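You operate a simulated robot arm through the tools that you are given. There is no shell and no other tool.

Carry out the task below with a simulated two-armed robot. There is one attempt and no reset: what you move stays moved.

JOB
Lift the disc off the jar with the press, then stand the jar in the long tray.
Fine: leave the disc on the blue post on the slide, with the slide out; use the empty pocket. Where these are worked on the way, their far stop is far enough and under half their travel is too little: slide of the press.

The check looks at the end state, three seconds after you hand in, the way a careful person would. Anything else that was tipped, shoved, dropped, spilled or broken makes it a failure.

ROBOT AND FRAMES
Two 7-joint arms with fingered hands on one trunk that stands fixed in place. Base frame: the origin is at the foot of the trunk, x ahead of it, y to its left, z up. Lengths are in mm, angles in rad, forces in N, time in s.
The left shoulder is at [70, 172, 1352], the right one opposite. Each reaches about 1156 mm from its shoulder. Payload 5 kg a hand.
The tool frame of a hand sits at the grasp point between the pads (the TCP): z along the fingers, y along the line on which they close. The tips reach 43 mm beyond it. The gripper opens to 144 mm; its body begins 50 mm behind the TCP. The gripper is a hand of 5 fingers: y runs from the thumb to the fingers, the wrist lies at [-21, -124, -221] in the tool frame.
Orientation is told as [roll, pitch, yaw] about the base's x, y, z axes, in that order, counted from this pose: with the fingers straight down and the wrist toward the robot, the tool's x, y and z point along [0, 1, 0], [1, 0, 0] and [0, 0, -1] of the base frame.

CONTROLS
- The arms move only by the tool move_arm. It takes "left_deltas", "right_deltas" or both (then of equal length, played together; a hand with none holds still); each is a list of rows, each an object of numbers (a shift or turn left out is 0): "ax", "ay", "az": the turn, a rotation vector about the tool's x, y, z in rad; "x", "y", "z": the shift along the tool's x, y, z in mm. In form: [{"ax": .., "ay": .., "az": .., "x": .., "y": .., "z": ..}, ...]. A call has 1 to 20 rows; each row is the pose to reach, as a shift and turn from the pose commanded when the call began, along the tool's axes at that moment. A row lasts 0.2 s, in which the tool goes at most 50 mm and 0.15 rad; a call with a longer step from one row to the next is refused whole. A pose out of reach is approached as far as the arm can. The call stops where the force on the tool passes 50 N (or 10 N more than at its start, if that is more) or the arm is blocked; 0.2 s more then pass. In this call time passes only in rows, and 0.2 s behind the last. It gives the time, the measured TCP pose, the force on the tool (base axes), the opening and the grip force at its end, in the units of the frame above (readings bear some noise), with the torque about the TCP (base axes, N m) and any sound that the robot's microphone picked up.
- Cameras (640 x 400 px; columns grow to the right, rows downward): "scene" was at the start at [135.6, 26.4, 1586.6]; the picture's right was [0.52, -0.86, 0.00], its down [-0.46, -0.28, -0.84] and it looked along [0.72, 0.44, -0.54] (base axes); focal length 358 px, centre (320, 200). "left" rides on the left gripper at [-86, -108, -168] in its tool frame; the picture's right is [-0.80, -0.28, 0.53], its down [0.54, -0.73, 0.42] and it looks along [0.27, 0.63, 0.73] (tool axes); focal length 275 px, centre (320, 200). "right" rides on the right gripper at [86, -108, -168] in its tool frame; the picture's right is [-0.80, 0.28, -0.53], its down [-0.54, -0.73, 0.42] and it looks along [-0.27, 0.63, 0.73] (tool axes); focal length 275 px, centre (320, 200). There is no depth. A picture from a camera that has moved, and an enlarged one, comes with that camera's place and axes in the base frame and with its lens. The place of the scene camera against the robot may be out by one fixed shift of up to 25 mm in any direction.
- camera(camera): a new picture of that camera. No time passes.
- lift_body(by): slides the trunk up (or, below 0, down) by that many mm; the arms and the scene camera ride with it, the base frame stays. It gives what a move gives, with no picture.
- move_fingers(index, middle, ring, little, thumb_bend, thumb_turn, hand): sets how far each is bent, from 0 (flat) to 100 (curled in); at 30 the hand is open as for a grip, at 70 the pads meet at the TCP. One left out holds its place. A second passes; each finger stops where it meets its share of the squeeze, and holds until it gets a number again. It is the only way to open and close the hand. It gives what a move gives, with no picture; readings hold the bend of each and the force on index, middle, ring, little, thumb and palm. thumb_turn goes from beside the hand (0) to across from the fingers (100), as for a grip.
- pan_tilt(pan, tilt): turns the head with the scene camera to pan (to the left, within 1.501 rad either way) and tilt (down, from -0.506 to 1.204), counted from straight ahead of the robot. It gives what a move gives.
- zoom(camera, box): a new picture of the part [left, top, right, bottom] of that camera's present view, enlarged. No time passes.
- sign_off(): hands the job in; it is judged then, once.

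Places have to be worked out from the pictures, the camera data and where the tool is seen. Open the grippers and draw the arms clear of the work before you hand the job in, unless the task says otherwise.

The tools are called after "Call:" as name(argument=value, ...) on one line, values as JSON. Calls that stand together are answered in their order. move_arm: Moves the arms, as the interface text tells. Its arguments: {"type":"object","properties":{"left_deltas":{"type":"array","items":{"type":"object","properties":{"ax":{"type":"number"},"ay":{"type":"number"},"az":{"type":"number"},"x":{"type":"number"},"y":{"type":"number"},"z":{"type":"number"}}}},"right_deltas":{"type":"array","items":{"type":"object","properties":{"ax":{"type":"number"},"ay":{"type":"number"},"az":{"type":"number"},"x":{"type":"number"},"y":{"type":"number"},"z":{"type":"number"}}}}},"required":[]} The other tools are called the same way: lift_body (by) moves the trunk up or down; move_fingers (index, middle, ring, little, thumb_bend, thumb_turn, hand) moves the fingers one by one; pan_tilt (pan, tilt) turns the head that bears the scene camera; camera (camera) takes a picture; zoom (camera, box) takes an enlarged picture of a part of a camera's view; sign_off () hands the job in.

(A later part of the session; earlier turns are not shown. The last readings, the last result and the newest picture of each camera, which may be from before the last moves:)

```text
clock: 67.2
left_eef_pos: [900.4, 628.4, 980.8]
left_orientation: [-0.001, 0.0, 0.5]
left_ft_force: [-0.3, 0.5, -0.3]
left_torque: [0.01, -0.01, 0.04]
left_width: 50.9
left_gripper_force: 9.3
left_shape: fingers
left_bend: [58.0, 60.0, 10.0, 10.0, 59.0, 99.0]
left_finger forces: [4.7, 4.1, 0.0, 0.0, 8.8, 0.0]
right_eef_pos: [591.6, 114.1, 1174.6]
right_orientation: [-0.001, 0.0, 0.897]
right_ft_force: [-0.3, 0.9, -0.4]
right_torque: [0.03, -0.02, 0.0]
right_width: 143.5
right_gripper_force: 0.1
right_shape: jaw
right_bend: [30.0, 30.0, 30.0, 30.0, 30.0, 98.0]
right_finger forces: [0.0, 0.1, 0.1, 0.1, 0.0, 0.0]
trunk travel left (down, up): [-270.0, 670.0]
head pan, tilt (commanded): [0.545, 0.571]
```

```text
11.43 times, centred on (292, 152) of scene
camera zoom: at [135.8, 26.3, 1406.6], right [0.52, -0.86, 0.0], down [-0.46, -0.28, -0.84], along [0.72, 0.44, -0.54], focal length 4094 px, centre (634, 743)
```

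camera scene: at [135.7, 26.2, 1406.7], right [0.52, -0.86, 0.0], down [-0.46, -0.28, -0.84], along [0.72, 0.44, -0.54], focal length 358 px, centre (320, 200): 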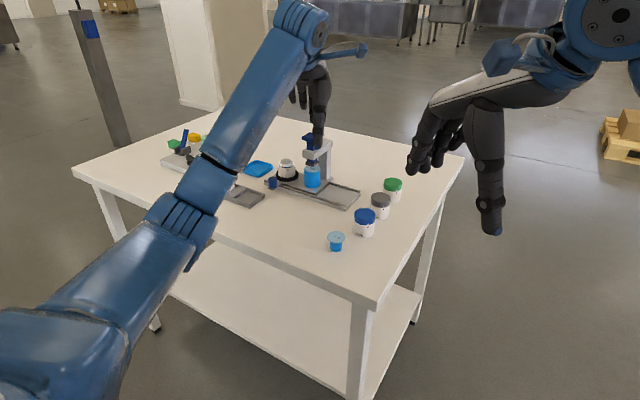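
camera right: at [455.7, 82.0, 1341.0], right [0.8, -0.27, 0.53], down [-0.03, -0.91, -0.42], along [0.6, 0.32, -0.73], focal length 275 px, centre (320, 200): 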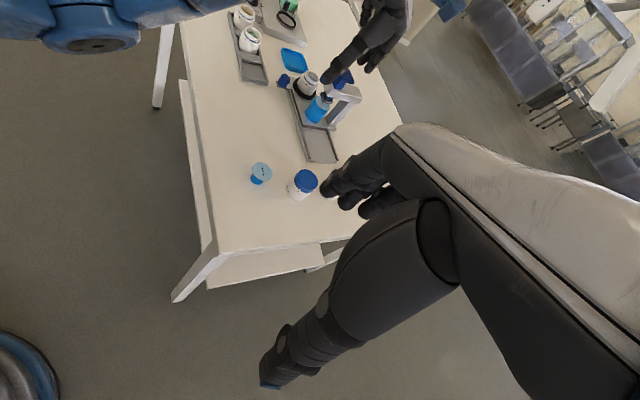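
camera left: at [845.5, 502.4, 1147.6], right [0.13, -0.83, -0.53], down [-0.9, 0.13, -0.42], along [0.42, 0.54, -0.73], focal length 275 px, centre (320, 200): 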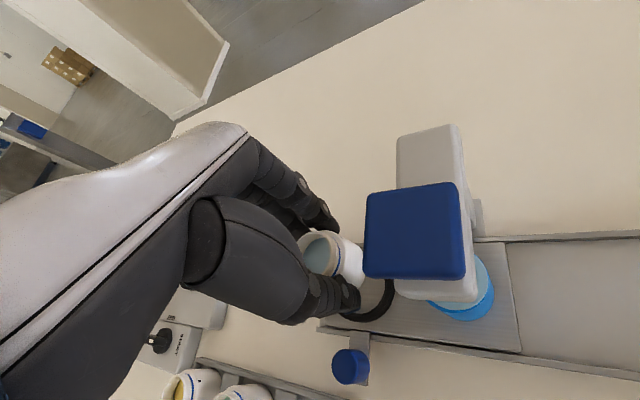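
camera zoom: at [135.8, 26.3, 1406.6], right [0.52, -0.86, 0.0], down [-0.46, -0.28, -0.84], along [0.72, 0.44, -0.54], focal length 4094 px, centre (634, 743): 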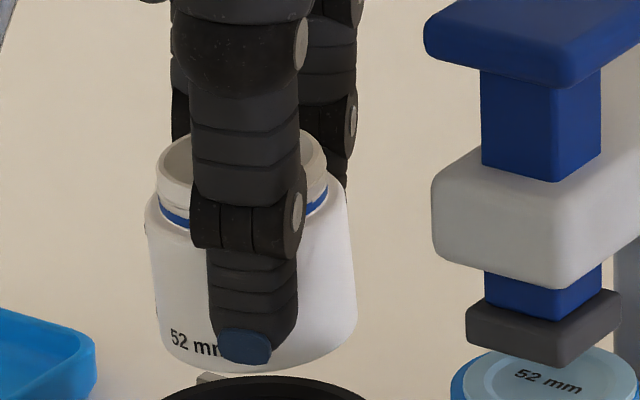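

The jar hangs upright within a couple of degrees, rim about 10 mm below the TCP. I raise it another 30 mm and carry it slowly over the tray's empty pocket, turning the hand's yaw to about 0.1 on the way.

Call:
move_arm(left_deltas=[{"z": -10}, {"z": -20}, {"z": -30}, {"x": 10.2, "y": -10.1, "z": -30, "az": 0.04}, {"x": 20.3, "y": -20.1, "z": -30, "az": 0.08}, {"x": 30.5, "y": -30.2, "z": -30, "az": 0.12}, {"x": 40.6, "y": -40.3, "z": -30, "az": 0.16}, {"x": 50.8, "y": -50.4, "z": -30, "az": 0.2}, {"x": 61, "y": -60.4, "z": -30, "az": 0.24}, {"x": 71.1, "y": -70.5, "z": -30, "az": 0.28}, {"x": 81.3, "y": -80.6, "z": -30, "az": 0.32}, {"x": 91.4, "y": -90.6, "z": -30, "az": 0.36}, {"x": 101.6, "y": -100.7, "z": -30, "az": 0.4}])

Call:
camera(camera="left")

Call:
camera(camera="scene")

Call:
zoom(camera="right", box=[220, 0, 340, 110])

```text
clock: 70.0
left_eef_pos: [761.3, 670.1, 1010.5]
left_orientation: [0.001, -0.001, 0.1]
left_ft_force: [0.2, -0.3, -0.3]
left_torque: [0.0, 0.01, 0.0]
left_width: 50.6
left_gripper_force: 9.2
left_shape: fingers
left_bend: [58.0, 60.0, 10.0, 10.0, 59.0, 99.0]
left_finger forces: [4.8, 4.2, 0.0, 0.0, 8.9, 0.1]
right_eef_pos: [590.0, 113.1, 1174.5]
right_orientation: [0.0, -0.001, 0.899]
right_ft_force: [-0.2, -0.2, -0.6]
right_torque: [0.03, -0.04, 0.0]
right_width: 143.9
right_gripper_force: 0.0
right_shape: jaw
right_bend: [30.0, 30.0, 30.0, 30.0, 30.0, 98.0]
right_finger forces: [0.0, 0.0, 0.0, 0.0, 0.1, 0.0]
trunk travel left (down, up): [-270.0, 670.0]
head pan, tilt (commanded): [0.545, 0.571]
```

```text
taken
camera left: at [662.2, 574.9, 1177.5], right [-0.2, -0.82, -0.53], down [-0.78, 0.47, -0.42], along [0.6, 0.33, -0.73], focal length 275 px, centre (320, 200)
```

left: 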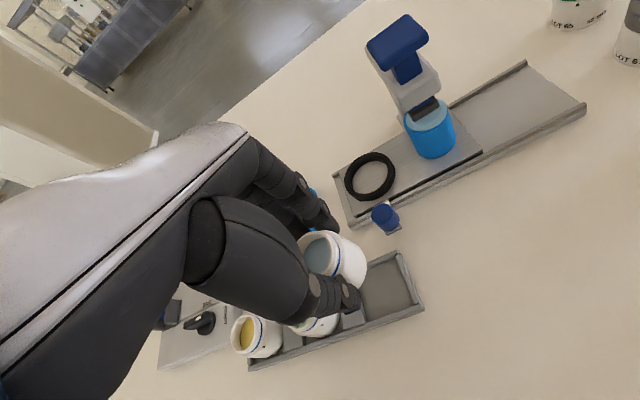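

```text
taken
camera scene: at [135.2, 26.8, 1406.7], right [0.52, -0.86, 0.0], down [-0.46, -0.28, -0.84], along [0.72, 0.44, -0.54], focal length 358 px, centre (320, 200)
```

scene: 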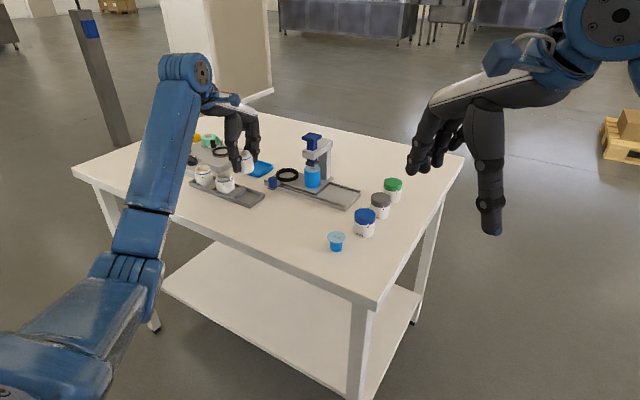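

```text
3.64 times, centred on (280, 55) of right
camera zoom: at [455.2, 82.5, 1341.1], right [0.8, -0.27, 0.53], down [-0.03, -0.91, -0.42], along [0.6, 0.32, -0.73], focal length 1001 px, centre (466, 727)
```

zoom: 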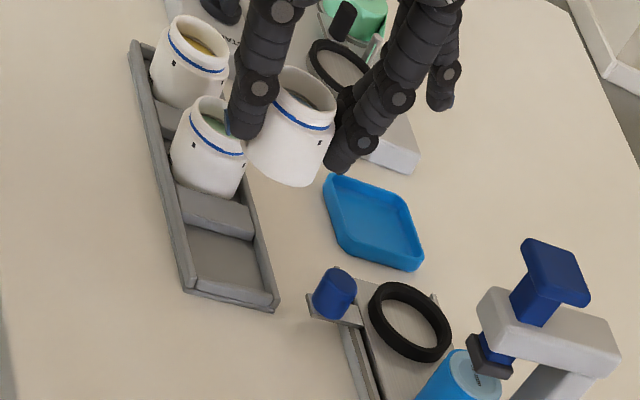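

I zoom in on the pocket in the left and right views to locate its centre exactly.

Call:
zoom(camera="left", box=[230, 180, 440, 380])

Call:
zoom(camera="right", box=[240, 30, 320, 100])

Call:
zoom(camera="scene", box=[185, 130, 275, 220])

```text
2.00 times, centred on (335, 280) of left
camera zoom: at [662.2, 574.9, 1177.5], right [-0.2, -0.82, -0.53], down [-0.78, 0.47, -0.42], along [0.6, 0.33, -0.73], focal length 551 px, centre (290, 40)
```

zoom: 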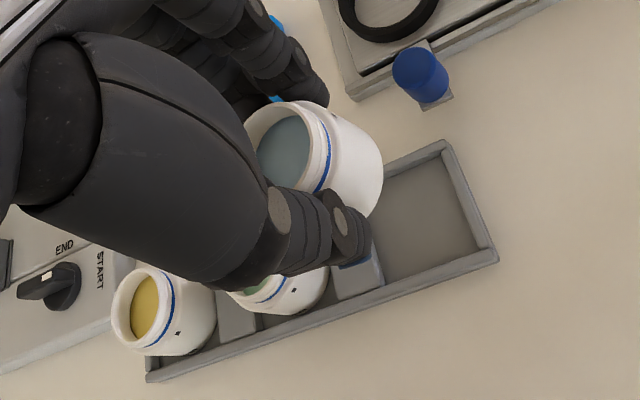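

```text
5.71 times, centred on (280, 65) of right
camera zoom: at [455.2, 82.5, 1341.1], right [0.8, -0.27, 0.53], down [-0.03, -0.91, -0.42], along [0.6, 0.32, -0.73], focal length 1573 px, centre (549, 971)
```

zoom: 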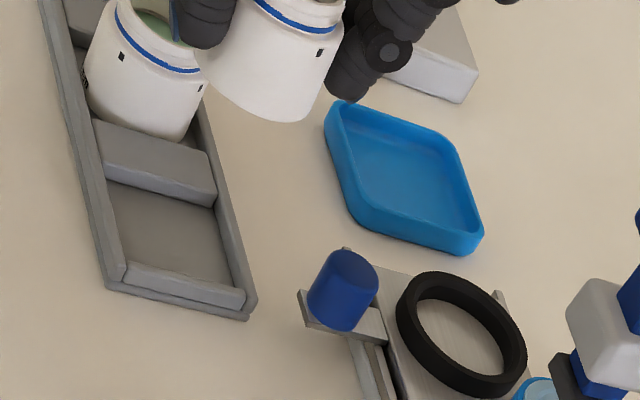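

```text
4.44 times, centred on (230, 175) of scene
camera zoom: at [135.2, 26.8, 1406.7], right [0.52, -0.86, 0.0], down [-0.46, -0.28, -0.84], along [0.72, 0.44, -0.54], focal length 1592 px, centre (720, 311)
```

zoom: 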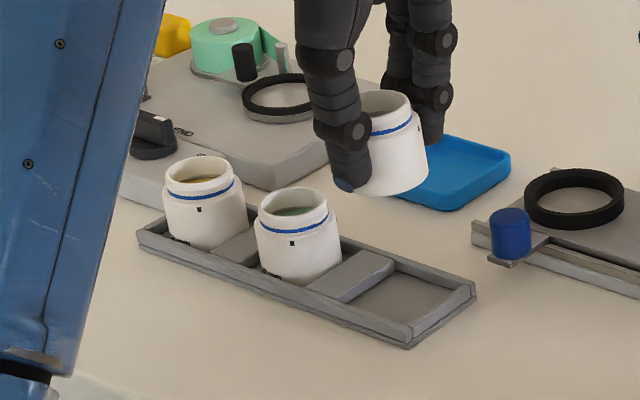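

The pocket is tight (about 54–57 mm for a 53 mm jar), so I zoom hard on the tray's end to triangulate its corners.

Call:
zoom(camera="left", box=[355, 235, 435, 325])

Call:
zoom(camera="right", box=[240, 45, 290, 90])

Call:
zoom(camera="scene", box=[235, 175, 275, 215])

Call:
zoom(camera="scene", box=[190, 155, 250, 215])

```text
4.44 times, centred on (395, 280) of left
camera zoom: at [662.2, 574.9, 1177.5], right [-0.2, -0.82, -0.53], down [-0.78, 0.47, -0.42], along [0.6, 0.33, -0.73], focal length 1224 px, centre (-13, -156)
```

zoom: 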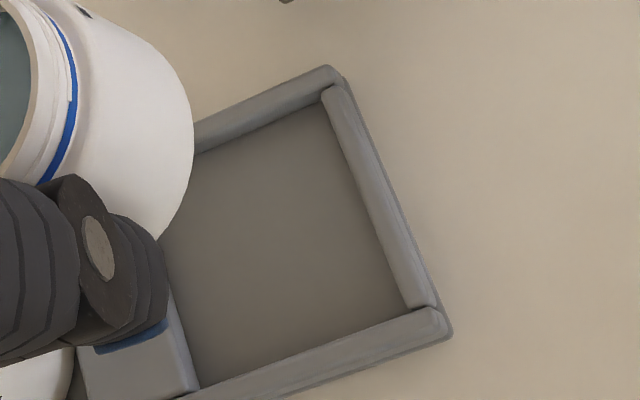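

```text
8.89 times, centred on (265, 68) of right
camera zoom: at [455.2, 82.5, 1341.1], right [0.8, -0.27, 0.53], down [-0.03, -0.91, -0.42], along [0.6, 0.32, -0.73], focal length 2447 px, centre (809, 1378)
```

zoom: 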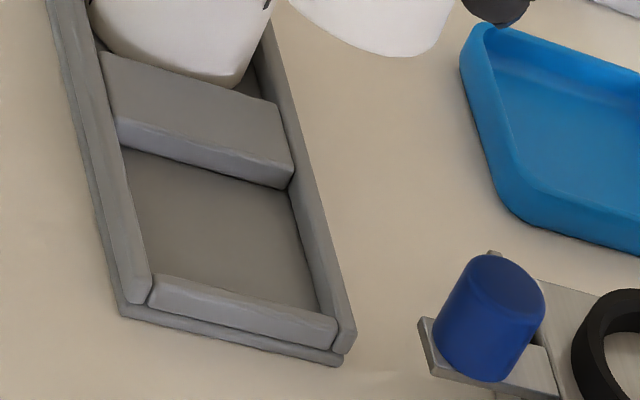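

```text
10.00 times, centred on (255, 195) of scene
camera zoom: at [135.2, 26.8, 1406.7], right [0.52, -0.86, 0.0], down [-0.46, -0.28, -0.84], along [0.72, 0.44, -0.54], focal length 3582 px, centre (970, 250)
```

zoom: 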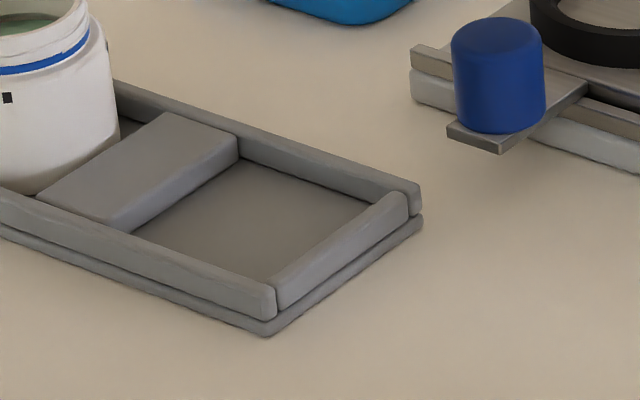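

```text
6.67 times, centred on (220, 185) of scene
camera zoom: at [135.2, 26.8, 1406.7], right [0.52, -0.86, 0.0], down [-0.46, -0.28, -0.84], along [0.72, 0.44, -0.54], focal length 2388 px, centre (987, 300)
```

zoom: 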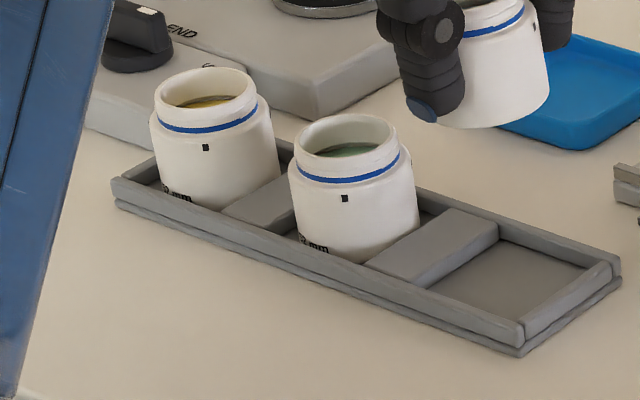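

Corners give a pocket about 54 × 57 mm centred near (760, 671), with low walls around z 870. The held jar is close to above it; I lower 50 mm slowly and then compare jar and pocket directly.

Call:
move_arm(left_deltas=[{"z": 8}, {"z": 16}, {"z": 24}, {"z": 32}, {"z": 40}, {"z": 46}, {"z": 50}])

Call:
zoom(camera="left", box=[230, 180, 440, 380])

Call:
zoom(camera="right", box=[235, 30, 305, 90])

Call:
zoom(camera="scene", box=[205, 150, 275, 220])

```text
clock: 71.6
left_eef_pos: [762.5, 670.0, 960.2]
left_orientation: [0.0, 0.0, 0.099]
left_ft_force: [0.7, 1.0, -0.8]
left_torque: [0.0, -0.01, -0.03]
left_width: 50.7
left_gripper_force: 8.4
left_shape: fingers
left_bend: [58.0, 60.0, 10.0, 10.0, 59.0, 99.0]
left_finger forces: [4.9, 4.2, 0.0, 0.0, 8.9, 0.0]
right_eef_pos: [590.4, 113.3, 1174.2]
right_orientation: [0.0, -0.001, 0.897]
right_ft_force: [-0.1, -0.5, -0.3]
right_torque: [0.02, 0.0, -0.04]
right_width: 143.8
right_gripper_force: 0.0
right_shape: jaw
right_bend: [30.0, 30.0, 30.0, 30.0, 30.0, 98.0]
right_finger forces: [0.0, 0.1, 0.0, 0.0, 0.1, 0.0]
trunk travel left (down, up): [-270.0, 670.0]
head pan, tilt (commanded): [0.545, 0.571]
```

```text
2.00 times, centred on (335, 280) of left
camera zoom: at [662.9, 574.8, 1127.7], right [-0.2, -0.82, -0.53], down [-0.78, 0.47, -0.42], along [0.6, 0.33, -0.73], focal length 551 px, centre (290, 40)
```

zoom: 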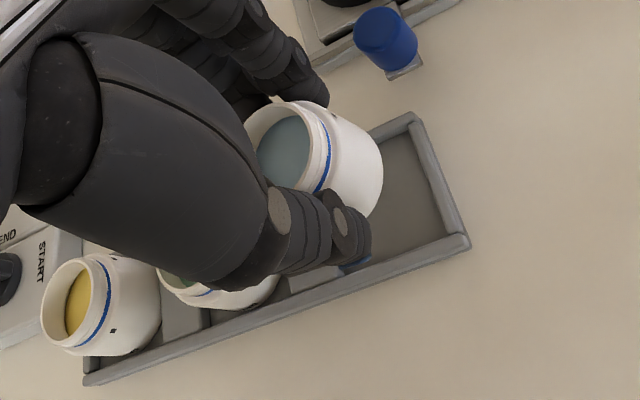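

```text
6.67 times, centred on (270, 60) of right
camera zoom: at [455.9, 82.3, 1340.9], right [0.8, -0.27, 0.53], down [-0.03, -0.91, -0.42], along [0.6, 0.32, -0.73], focal length 1835 px, centre (653, 1133)
```

zoom: 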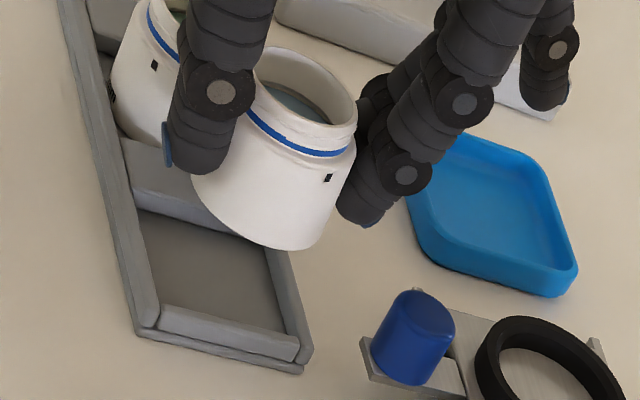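

```text
5.71 times, centred on (240, 185) of scene
camera zoom: at [135.9, 26.5, 1406.6], right [0.52, -0.86, 0.0], down [-0.46, -0.28, -0.84], along [0.72, 0.44, -0.54], focal length 2047 px, centre (777, 286)
```

zoom: 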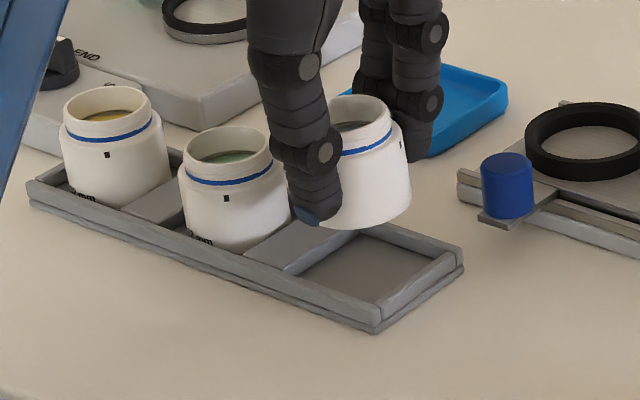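

I zoom on the three rims in the scene and right views, to use the equal spacing of the jars as a reference for where the held jar must end.

Call:
zoom(camera="scene", box=[190, 155, 260, 215])

Call:
zoom(camera="scene", box=[230, 155, 290, 215])

Call:
zoom(camera="right", box=[225, 0, 305, 70])

Call:
zoom(camera="left", box=[300, 200, 410, 310])

```text
6.67 times, centred on (225, 185) of scene
camera zoom: at [135.9, 26.5, 1406.6], right [0.52, -0.86, 0.0], down [-0.46, -0.28, -0.84], along [0.72, 0.44, -0.54], focal length 2388 px, centre (953, 300)
```

zoom: 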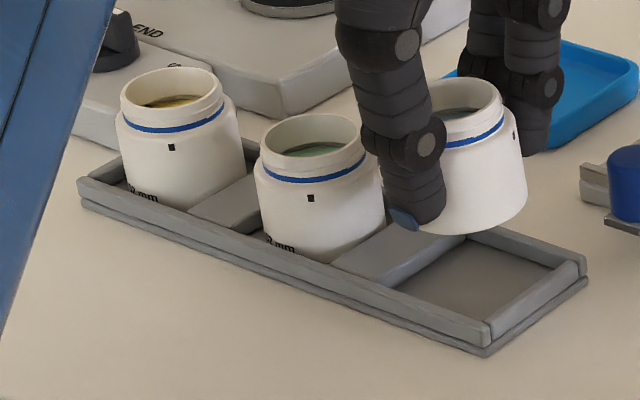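

```text
6.67 times, centred on (260, 185) of scene
camera zoom: at [135.9, 26.5, 1406.6], right [0.52, -0.86, 0.0], down [-0.46, -0.28, -0.84], along [0.72, 0.44, -0.54], focal length 2388 px, centre (720, 300)
```

zoom: 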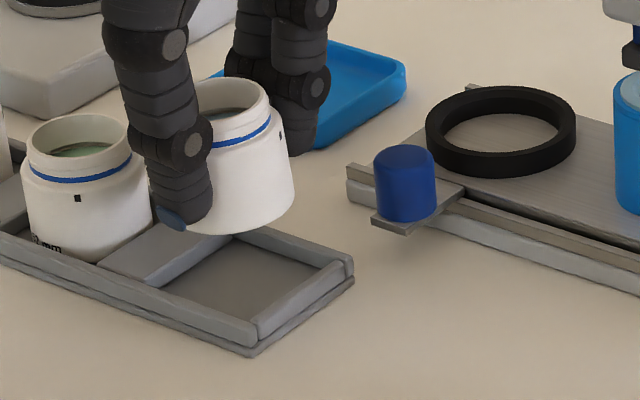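

```text
5.71 times, centred on (265, 35) of right
camera zoom: at [455.9, 82.3, 1340.9], right [0.8, -0.27, 0.53], down [-0.03, -0.91, -0.42], along [0.6, 0.32, -0.73], focal length 1573 px, centre (634, 1143)
```

zoom: 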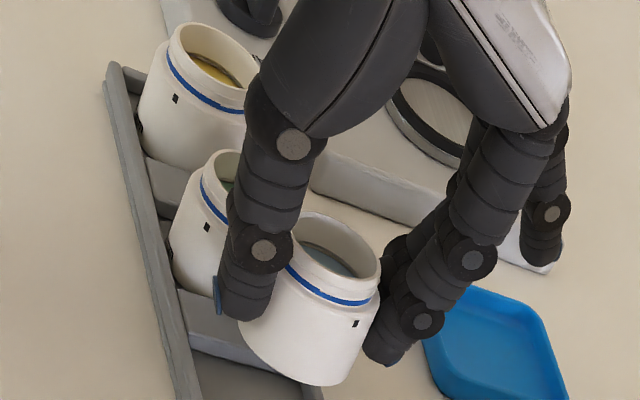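

```text
3.64 times, centred on (355, 255) of left
camera zoom: at [662.9, 574.8, 1127.7], right [-0.2, -0.82, -0.53], down [-0.78, 0.47, -0.42], along [0.6, 0.33, -0.73], focal length 1001 px, centre (193, 0)
```

zoom: 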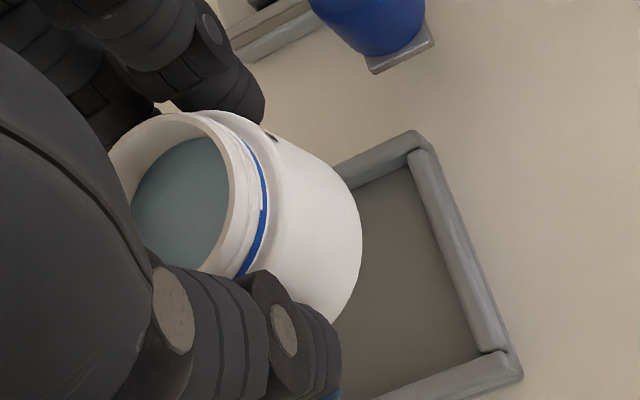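

Rims suggest the seated jar axis should be at about (758.5, 669.5), with about 40 mm still to lower; the held jar is near (761.5, 669). I shift 2 mm toward the robot and lower 25 mm to just above the tray walls.

Call:
move_arm(left_deltas=[{"y": -1, "z": 6}, {"y": -2, "z": 12}, {"y": -2, "z": 18}, {"y": -2, "z": 22}, {"y": -2, "z": 25}])

Call:
zoom(camera="scene", box=[205, 160, 275, 220])

Call:
zoom(camera="right", box=[235, 25, 305, 90])

Call:
zoom(camera="left", box=[280, 190, 400, 310])

```text
clock: 72.8
left_eef_pos: [761.2, 669.2, 934.2]
left_orientation: [0.001, 0.001, 0.099]
left_ft_force: [-0.4, 0.1, -0.2]
left_torque: [-0.01, -0.02, 0.01]
left_width: 51.0
left_gripper_force: 8.7
left_shape: fingers
left_bend: [58.0, 60.0, 10.0, 10.0, 59.0, 99.0]
left_finger forces: [4.8, 4.4, 0.0, 0.0, 9.0, 0.0]
right_eef_pos: [589.4, 115.0, 1174.0]
right_orientation: [0.0, 0.0, 0.896]
right_ft_force: [-0.3, 0.6, -0.4]
right_torque: [-0.01, 0.02, 0.01]
right_width: 143.8
right_gripper_force: 0.0
right_shape: jaw
right_bend: [30.0, 30.0, 30.0, 30.0, 30.0, 98.0]
right_finger forces: [0.1, 0.0, 0.0, 0.1, 0.0, 0.1]
trunk travel left (down, up): [-270.0, 670.0]
head pan, tilt (commanded): [0.545, 0.571]
```

```text
6.67 times, centred on (240, 190) of scene
camera zoom: at [135.8, 26.4, 1406.6], right [0.52, -0.86, 0.0], down [-0.46, -0.28, -0.84], along [0.72, 0.44, -0.54], focal length 2388 px, centre (853, 267)
```

zoom: 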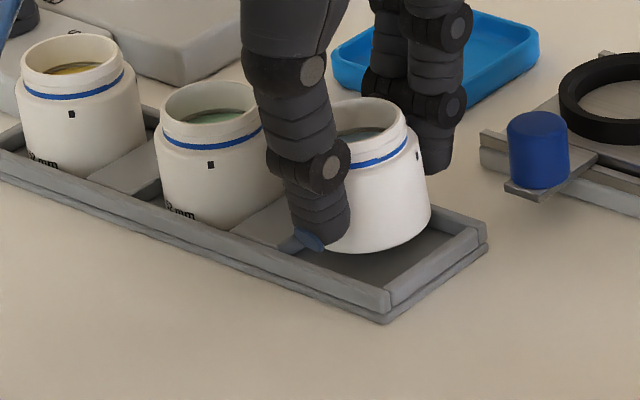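

```text
6.15 times, centred on (270, 58) of right
camera zoom: at [455.8, 82.2, 1340.9], right [0.8, -0.27, 0.53], down [-0.03, -0.91, -0.42], along [0.6, 0.32, -0.73], focal length 1694 px, centre (628, 1077)
```

zoom: 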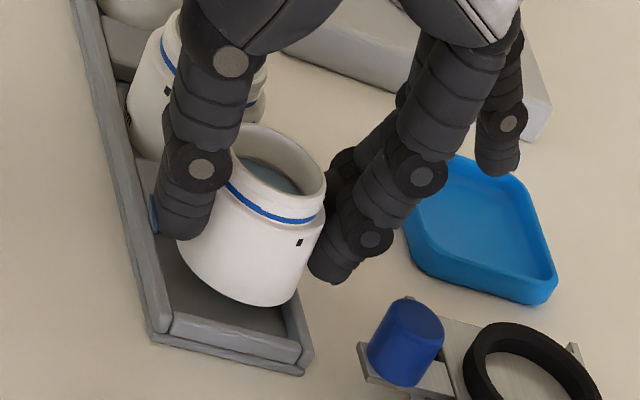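

```text
3.33 times, centred on (340, 250) of left
camera zoom: at [661.3, 574.9, 1102.8], right [-0.2, -0.82, -0.53], down [-0.78, 0.47, -0.42], along [0.6, 0.33, -0.73], focal length 918 px, centre (253, 33)
```

zoom: 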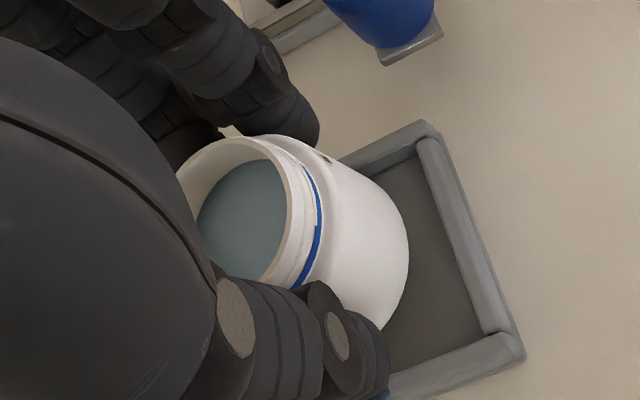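

I zoom in on the gaps between jar bottom and tray walls in all three views.

Call:
zoom(camera="right", box=[245, 50, 290, 85])

Call:
zoom(camera="scene", box=[230, 175, 275, 215])

Call:
zoom(camera="left", box=[320, 215, 400, 305])

```text
11.43 times, centred on (268, 68) of right
camera zoom: at [455.8, 82.2, 1340.9], right [0.8, -0.27, 0.53], down [-0.03, -0.91, -0.42], along [0.6, 0.32, -0.73], focal length 3146 px, centre (920, 1714)
```

zoom: 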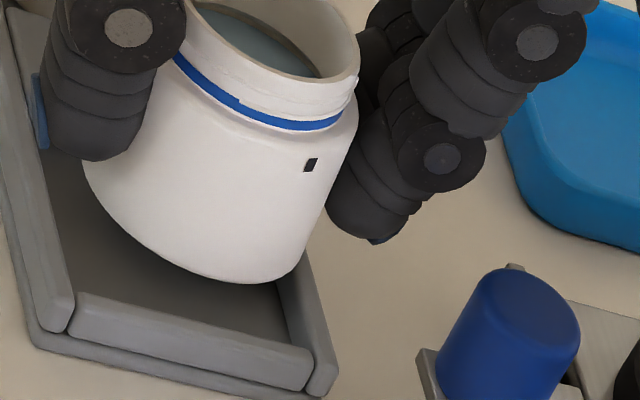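

```text
10.00 times, centred on (252, 195) of scene
camera zoom: at [135.8, 26.4, 1406.6], right [0.52, -0.86, 0.0], down [-0.46, -0.28, -0.84], along [0.72, 0.44, -0.54], focal length 3582 px, centre (995, 250)
```

zoom: 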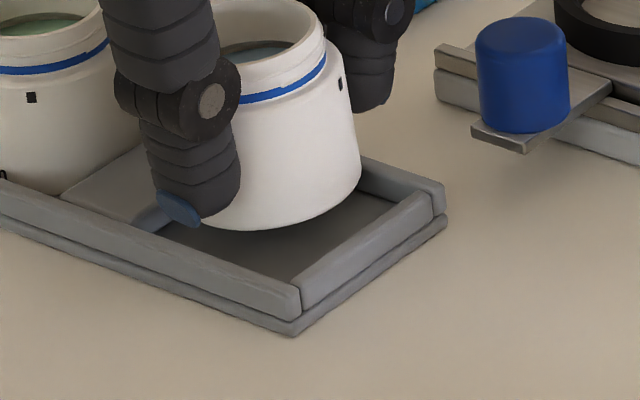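

```text
4.44 times, centred on (360, 260) of left
camera zoom: at [661.3, 574.9, 1102.8], right [-0.2, -0.82, -0.53], down [-0.78, 0.47, -0.42], along [0.6, 0.33, -0.73], focal length 1224 px, centre (142, -67)
```

zoom: 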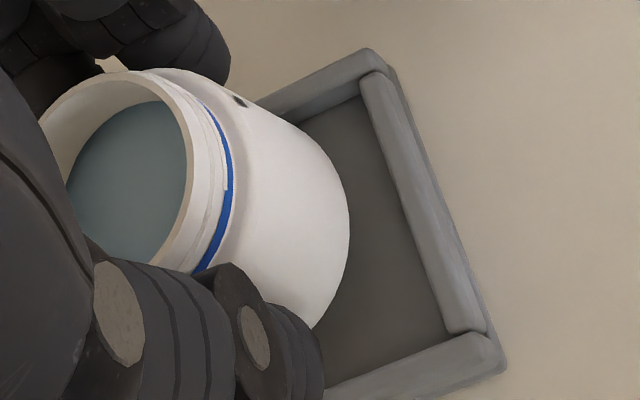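

Combining the three views, the jar needs about 1 mm toward the robot and 3 mm toward −y, with about 18 mm left to the floor. I shift that and lower 8 mm, just to the wall tops.

Call:
move_arm(left_deltas=[{"x": -2.9, "y": -1.3}, {"x": -2.9, "y": -1.3, "z": 3}, {"x": -2.9, "y": -1.3, "z": 6}, {"x": -2.9, "y": -1.3, "z": 8}])

Call:
zoom(camera="right", box=[245, 50, 290, 85])

Call:
zoom(camera="scene", box=[230, 175, 275, 215])

Call:
zoom(camera="left", box=[320, 215, 400, 305])

```text
clock: 73.8
left_eef_pos: [759.1, 665.6, 926.4]
left_orientation: [0.0, 0.001, 0.1]
left_ft_force: [-3.0, 0.3, -1.5]
left_torque: [0.01, 0.1, 0.0]
left_width: 51.1
left_gripper_force: 9.2
left_shape: fingers
left_bend: [58.0, 60.0, 10.0, 10.0, 59.0, 99.0]
left_finger forces: [4.3, 4.0, 0.0, 0.0, 10.5, 0.0]
right_eef_pos: [590.2, 113.9, 1174.3]
right_orientation: [0.0, 0.0, 0.901]
right_ft_force: [0.1, -0.3, -0.1]
right_torque: [-0.04, 0.03, -0.01]
right_width: 143.9
right_gripper_force: 0.0
right_shape: jaw
right_bend: [30.0, 30.0, 30.0, 30.0, 30.0, 98.0]
right_finger forces: [0.0, 0.0, 0.0, 0.1, 0.0, 0.0]
trunk travel left (down, up): [-270.0, 670.0]
head pan, tilt (commanded): [0.545, 0.571]
```

```text
11.43 times, centred on (268, 68) of right
camera zoom: at [455.2, 82.2, 1341.1], right [0.8, -0.27, 0.53], down [-0.03, -0.91, -0.42], along [0.6, 0.32, -0.73], focal length 3146 px, centre (920, 1714)
```

zoom: 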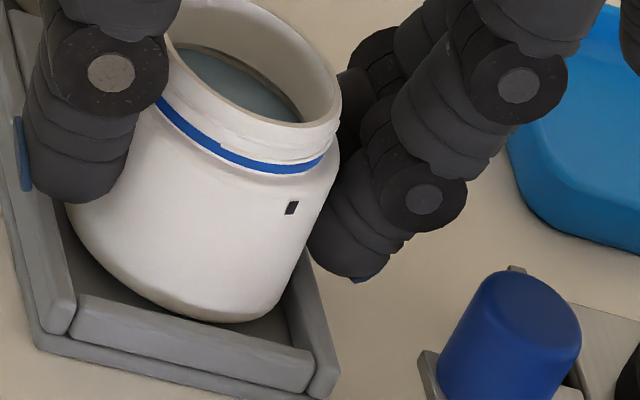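

```text
10.00 times, centred on (252, 195) of scene
camera zoom: at [135.2, 26.4, 1406.6], right [0.52, -0.86, 0.0], down [-0.46, -0.28, -0.84], along [0.72, 0.44, -0.54], focal length 3582 px, centre (995, 250)
```

zoom: 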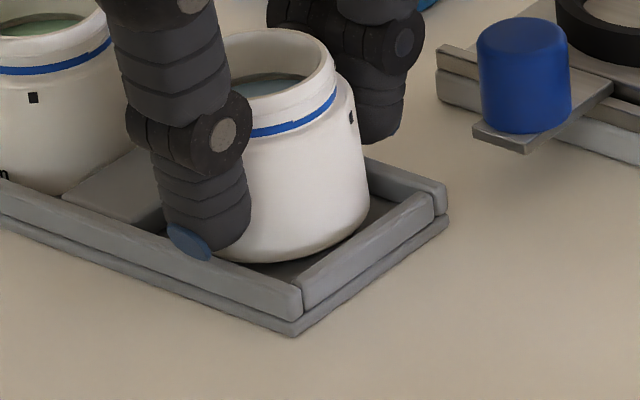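

```text
4.44 times, centred on (360, 260) of left
camera zoom: at [659.6, 571.4, 1094.8], right [-0.2, -0.82, -0.53], down [-0.78, 0.47, -0.42], along [0.6, 0.33, -0.73], focal length 1224 px, centre (142, -67)
```

zoom: 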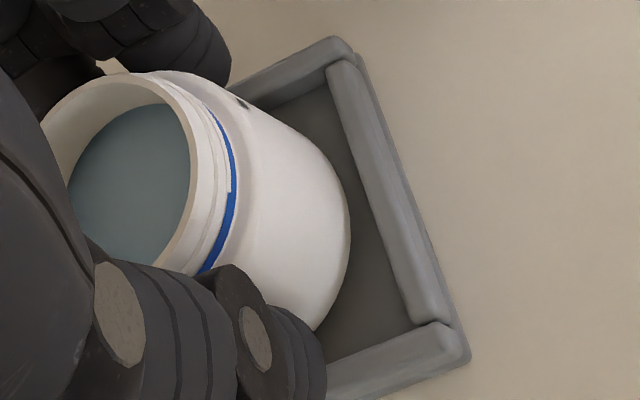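

There is −3 N in x with the thumb load up: the jar is lightly touching the far wall. I move 2 mm toward the robot to relieve it.

Call:
move_arm(left_deltas=[{"x": 0.1, "y": -1}, {"x": 0.2, "y": -2}])

Call:
zoom(camera="right", box=[245, 50, 290, 85])

```text
clock: 74.4
left_eef_pos: [758.0, 666.8, 927.6]
left_orientation: [0.0, -0.001, 0.1]
left_ft_force: [-0.5, 0.2, -0.8]
left_torque: [0.01, 0.0, 0.02]
left_width: 51.1
left_gripper_force: 9.6
left_shape: fingers
left_bend: [58.0, 60.0, 10.0, 10.0, 59.0, 99.0]
left_finger forces: [5.1, 4.5, 0.1, 0.1, 9.3, 0.1]
right_eef_pos: [590.2, 113.9, 1173.9]
right_orientation: [-0.001, 0.0, 0.899]
right_ft_force: [0.2, 0.1, 0.3]
right_torque: [0.01, -0.05, 0.01]
right_width: 143.8
right_gripper_force: 0.1
right_shape: jaw
right_bend: [30.0, 30.0, 30.0, 30.0, 30.0, 98.0]
right_finger forces: [0.0, 0.0, 0.1, 0.0, 0.1, 0.0]
trunk travel left (down, up): [-270.0, 670.0]
head pan, tilt (commanded): [0.545, 0.571]
```

```text
11.43 times, centred on (268, 68) of right
camera zoom: at [455.8, 82.0, 1341.0], right [0.8, -0.27, 0.53], down [-0.03, -0.91, -0.42], along [0.6, 0.32, -0.73], focal length 3146 px, centre (920, 1714)
```

zoom: 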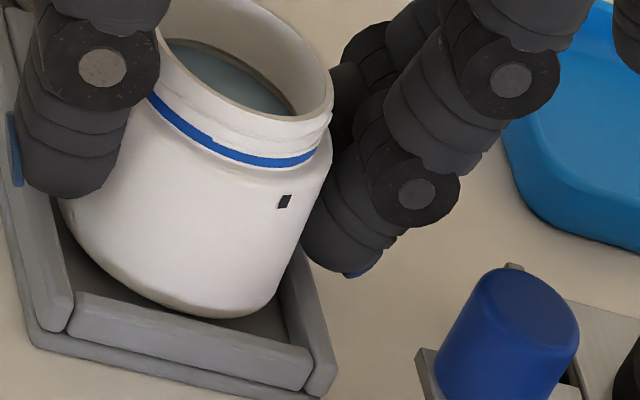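

The side force is gone. I continue down in 1.5 mm rows, 6 mm.

Call:
move_arm(left_deltas=[{"z": 1.5}, {"z": 3}, {"z": 4.5}, {"z": 6}])

Call:
zoom(camera="right", box=[245, 50, 290, 85])

Call:
zoom(camera="scene", box=[205, 165, 265, 215])

Call:
zoom(camera="left", box=[320, 215, 400, 305])

```text
clock: 75.4
left_eef_pos: [756.4, 666.2, 923.2]
left_orientation: [-0.001, -0.005, 0.1]
left_ft_force: [2.4, 2.0, 11.7]
left_torque: [0.22, -0.28, 0.04]
left_width: 50.9
left_gripper_force: 14.0
left_shape: fingers
left_bend: [58.0, 59.0, 10.0, 10.0, 59.0, 99.0]
left_finger forces: [5.2, 13.2, 0.1, 0.0, 9.2, 0.0]
right_eef_pos: [589.7, 113.5, 1174.3]
right_orientation: [0.001, -0.002, 0.9]
right_ft_force: [-0.3, 0.1, 0.4]
right_torque: [0.02, 0.0, -0.01]
right_width: 143.7
right_gripper_force: 0.0
right_shape: jaw
right_bend: [30.0, 30.0, 30.0, 30.0, 30.0, 98.0]
right_finger forces: [0.0, 0.0, 0.0, 0.0, 0.1, 0.0]
trunk travel left (down, up): [-270.0, 670.0]
head pan, tilt (commanded): [0.545, 0.571]
```

```text
11.43 times, centred on (268, 68) of right
camera zoom: at [454.8, 81.2, 1341.6], right [0.8, -0.27, 0.53], down [-0.03, -0.91, -0.42], along [0.6, 0.33, -0.73], focal length 3146 px, centre (920, 1714)
```

zoom: 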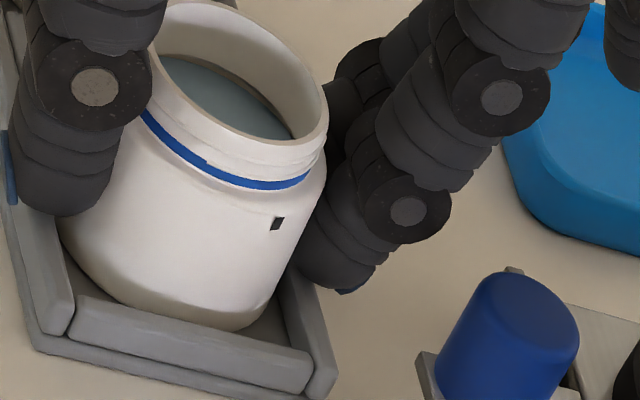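

```text
8.00 times, centred on (235, 190) of scene
camera zoom: at [134.7, 25.3, 1407.0], right [0.52, -0.86, 0.0], down [-0.46, -0.28, -0.84], along [0.72, 0.44, -0.54], focal length 2866 px, centre (1000, 280)
```

zoom: 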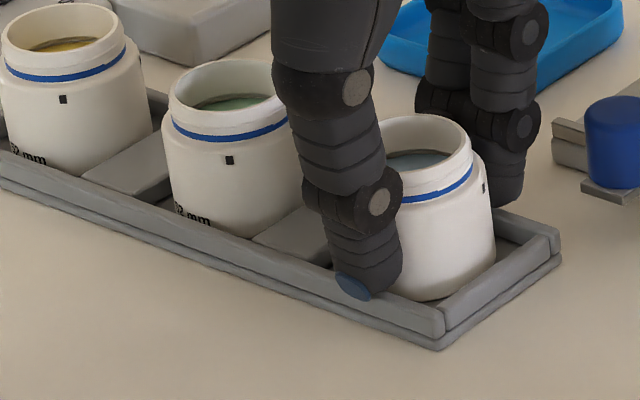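

```text
4.44 times, centred on (360, 260) of left
camera zoom: at [656.8, 570.6, 1091.0], right [-0.2, -0.82, -0.54], down [-0.78, 0.47, -0.42], along [0.6, 0.33, -0.73], focal length 1224 px, centre (142, -67)
```

zoom: 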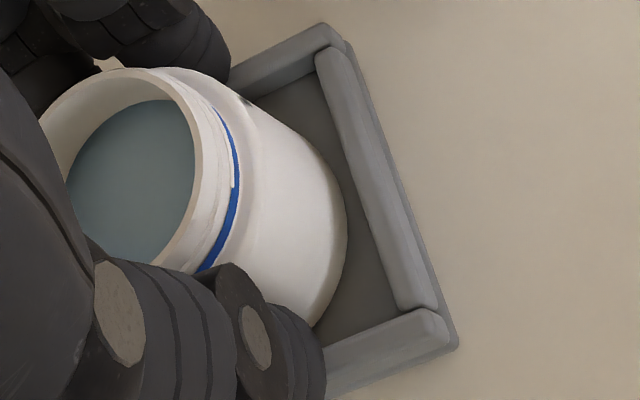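

The jar is nearly seated (rim within ~1–2 mm of the other rims' line), but the middle fingertip now rests on the far wall (12 N). I raise 1.5 mm to unload it and check the forces.

Call:
move_arm(left_deltas=[{"z": -1.5}])

Call:
zoom(camera="right", box=[245, 45, 295, 85])

Call:
zoom(camera="scene", box=[235, 175, 275, 210])

```text
clock: 75.8
left_eef_pos: [755.9, 665.5, 923.8]
left_orientation: [0.0, -0.001, 0.1]
left_ft_force: [2.3, 1.5, 9.7]
left_torque: [0.18, -0.3, 0.04]
left_width: 50.8
left_gripper_force: 13.5
left_shape: fingers
left_bend: [58.0, 59.0, 10.0, 10.0, 59.0, 99.0]
left_finger forces: [5.2, 12.5, 0.1, 0.1, 9.1, 0.0]
right_eef_pos: [589.3, 113.3, 1176.1]
right_orientation: [0.0, 0.0, 0.899]
right_ft_force: [0.0, -0.6, 0.3]
right_torque: [-0.01, -0.01, 0.03]
right_width: 143.8
right_gripper_force: 0.1
right_shape: jaw
right_bend: [30.0, 30.0, 30.0, 30.0, 30.0, 98.0]
right_finger forces: [0.1, 0.0, 0.0, 0.0, 0.0, 0.1]
trunk travel left (down, up): [-270.0, 670.0]
head pan, tilt (commanded): [0.545, 0.571]
```

```text
10.00 times, centred on (270, 65) of right
camera zoom: at [455.1, 81.4, 1341.3], right [0.8, -0.27, 0.53], down [-0.03, -0.91, -0.42], along [0.6, 0.33, -0.73], focal length 2753 px, centre (820, 1550)
```

zoom: 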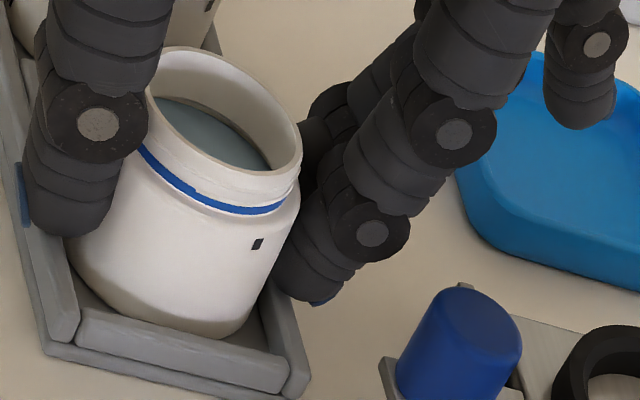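

```text
11.43 times, centred on (255, 192) of scene
camera zoom: at [135.0, 25.6, 1406.7], right [0.52, -0.86, 0.0], down [-0.46, -0.28, -0.84], along [0.72, 0.44, -0.54], focal length 4094 px, centre (1063, 286)
```

zoom: 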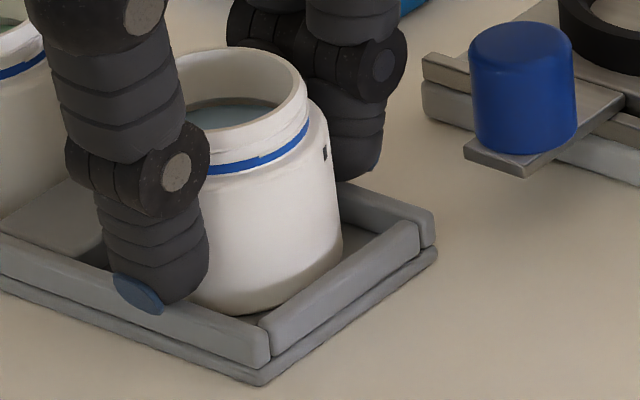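

Still 9.7 N (the command had been deeper than the measured pose). I raise another 2 mm.

Call:
move_arm(left_deltas=[{"z": -2}])

```text
clock: 76.2
left_eef_pos: [756.3, 665.4, 923.8]
left_orientation: [0.001, 0.001, 0.1]
left_ft_force: [0.3, -0.6, 3.9]
left_torque: [0.05, -0.06, -0.06]
left_width: 50.9
left_gripper_force: 10.9
left_shape: fingers
left_bend: [58.0, 59.0, 10.0, 10.0, 59.0, 99.0]
left_finger forces: [5.1, 7.5, 0.0, 0.0, 9.0, 0.1]
right_eef_pos: [589.9, 114.7, 1174.4]
right_orientation: [0.0, -0.001, 0.898]
right_ft_force: [-0.9, -0.3, 1.2]
right_torque: [0.01, 0.0, -0.01]
right_width: 144.0
right_gripper_force: 0.1
right_shape: jaw
right_bend: [30.0, 30.0, 30.0, 30.0, 30.0, 98.0]
right_finger forces: [0.1, 0.0, 0.1, 0.0, 0.0, 0.0]
trunk travel left (down, up): [-270.0, 670.0]
head pan, tilt (commanded): [0.545, 0.571]
```

Only about 4 N of contact remains. I release in small steps, all three digits together.

Call:
move_fingers(hand="left", index=56, middle=57, thumb_bend=57)

Call:
zoom(camera="right", box=[245, 45, 295, 85])

Call:
zoom(camera="scene", box=[205, 165, 265, 215])

```text
clock: 77.2
left_eef_pos: [756.8, 665.1, 924.0]
left_orientation: [0.001, 0.0, 0.099]
left_ft_force: [-0.5, 0.7, -0.6]
left_torque: [0.0, 0.03, -0.02]
left_width: 56.6
left_gripper_force: 0.5
left_shape: fingers
left_bend: [56.0, 56.0, 10.0, 10.0, 56.0, 99.0]
left_finger forces: [0.1, 0.0, 0.1, 0.0, 0.2, 0.0]
right_eef_pos: [590.7, 113.4, 1173.8]
right_orientation: [0.001, 0.001, 0.899]
right_ft_force: [0.2, 0.4, 1.0]
right_torque: [0.02, -0.01, -0.02]
right_width: 143.7
right_gripper_force: 0.1
right_shape: jaw
right_bend: [30.0, 30.0, 30.0, 30.0, 30.0, 98.0]
right_finger forces: [0.0, 0.0, 0.0, 0.1, 0.0, 0.0]
trunk travel left (down, up): [-270.0, 670.0]
head pan, tilt (commanded): [0.545, 0.571]
```

```text
10.00 times, centred on (270, 65) of right
camera zoom: at [455.7, 82.1, 1340.9], right [0.8, -0.27, 0.53], down [-0.03, -0.91, -0.42], along [0.6, 0.32, -0.73], focal length 2753 px, centre (820, 1550)
```

zoom: 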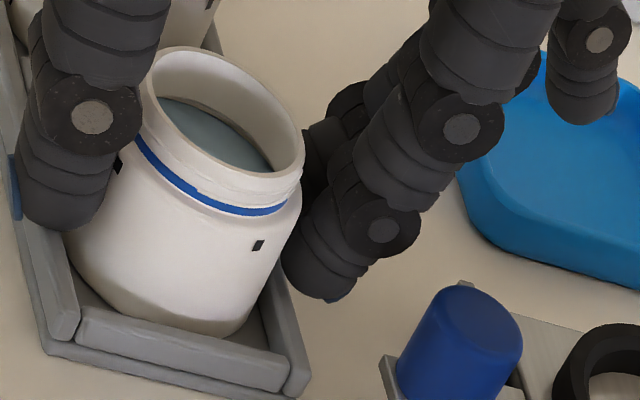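

```text
8.00 times, centred on (235, 190) of scene
camera zoom: at [135.7, 26.3, 1406.6], right [0.52, -0.86, 0.0], down [-0.46, -0.28, -0.84], along [0.72, 0.44, -0.54], focal length 2866 px, centre (1000, 280)
```

zoom: 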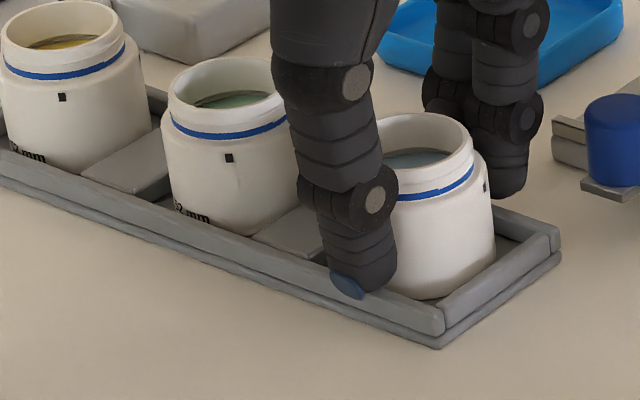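

Jar is released and stands in the pocket with no finger load. I open a bit more to clear it.

Call:
move_fingers(hand="left", index=47, middle=47, thumb_bend=46)

Call:
zoom(camera="right", box=[235, 40, 305, 90])

Call:
zoom(camera="left", box=[250, 180, 410, 330])

Call:
zoom(camera="scene", box=[205, 150, 285, 215])

```text
clock: 78.2
left_eef_pos: [757.1, 666.6, 924.3]
left_orientation: [-0.001, 0.0, 0.1]
left_ft_force: [0.7, -0.6, 0.2]
left_torque: [-0.02, 0.01, 0.02]
left_width: 90.6
left_gripper_force: 0.0
left_shape: fingers
left_bend: [47.0, 47.0, 10.0, 10.0, 46.0, 98.0]
left_finger forces: [0.0, 0.0, 0.1, 0.1, 0.0, 0.0]
right_eef_pos: [590.5, 114.9, 1174.5]
right_orientation: [-0.002, 0.001, 0.898]
right_ft_force: [-0.2, -0.1, -0.1]
right_torque: [-0.03, -0.01, 0.01]
right_width: 143.5
right_gripper_force: 0.0
right_shape: jaw
right_bend: [30.0, 30.0, 30.0, 30.0, 30.0, 98.0]
right_finger forces: [0.0, 0.1, 0.0, 0.1, 0.1, 0.0]
trunk travel left (down, up): [-270.0, 670.0]
head pan, tilt (commanded): [0.545, 0.571]
```

```text
8.00 times, centred on (270, 65) of right
camera zoom: at [455.7, 82.1, 1341.0], right [0.8, -0.27, 0.53], down [-0.03, -0.91, -0.42], along [0.6, 0.32, -0.73], focal length 2202 px, centre (720, 1280)
```

zoom: 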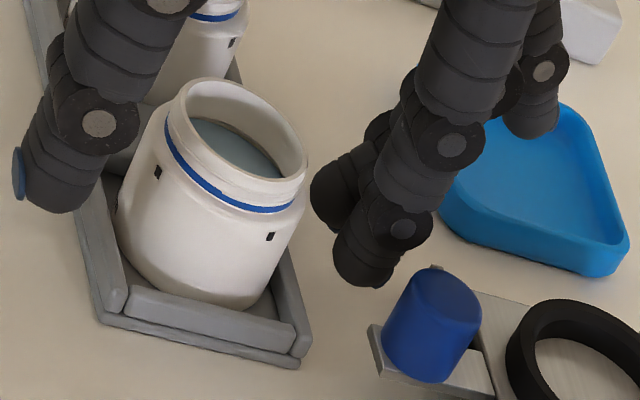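

```text
2.67 times, centred on (330, 255) of left
camera zoom: at [657.6, 571.3, 1092.6], right [-0.2, -0.82, -0.53], down [-0.78, 0.47, -0.42], along [0.6, 0.33, -0.73], focal length 734 px, centre (293, 53)
```

zoom: 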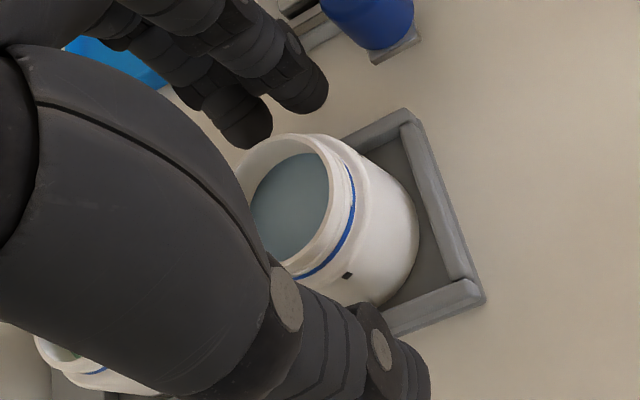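

```text
6.15 times, centred on (245, 182) of scene
camera zoom: at [135.7, 26.3, 1406.6], right [0.52, -0.86, 0.0], down [-0.46, -0.28, -0.84], along [0.72, 0.44, -0.54], focal length 2204 px, centre (782, 308)
```

zoom: 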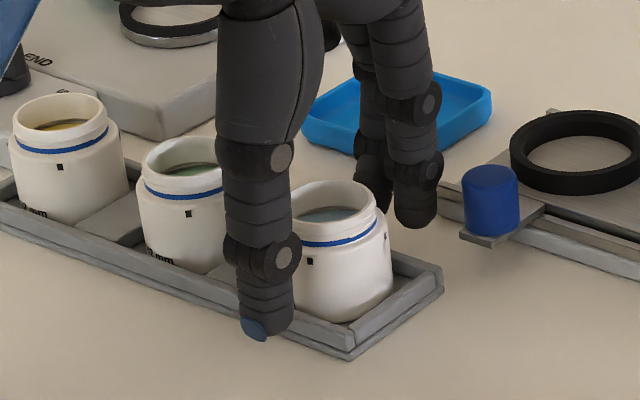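

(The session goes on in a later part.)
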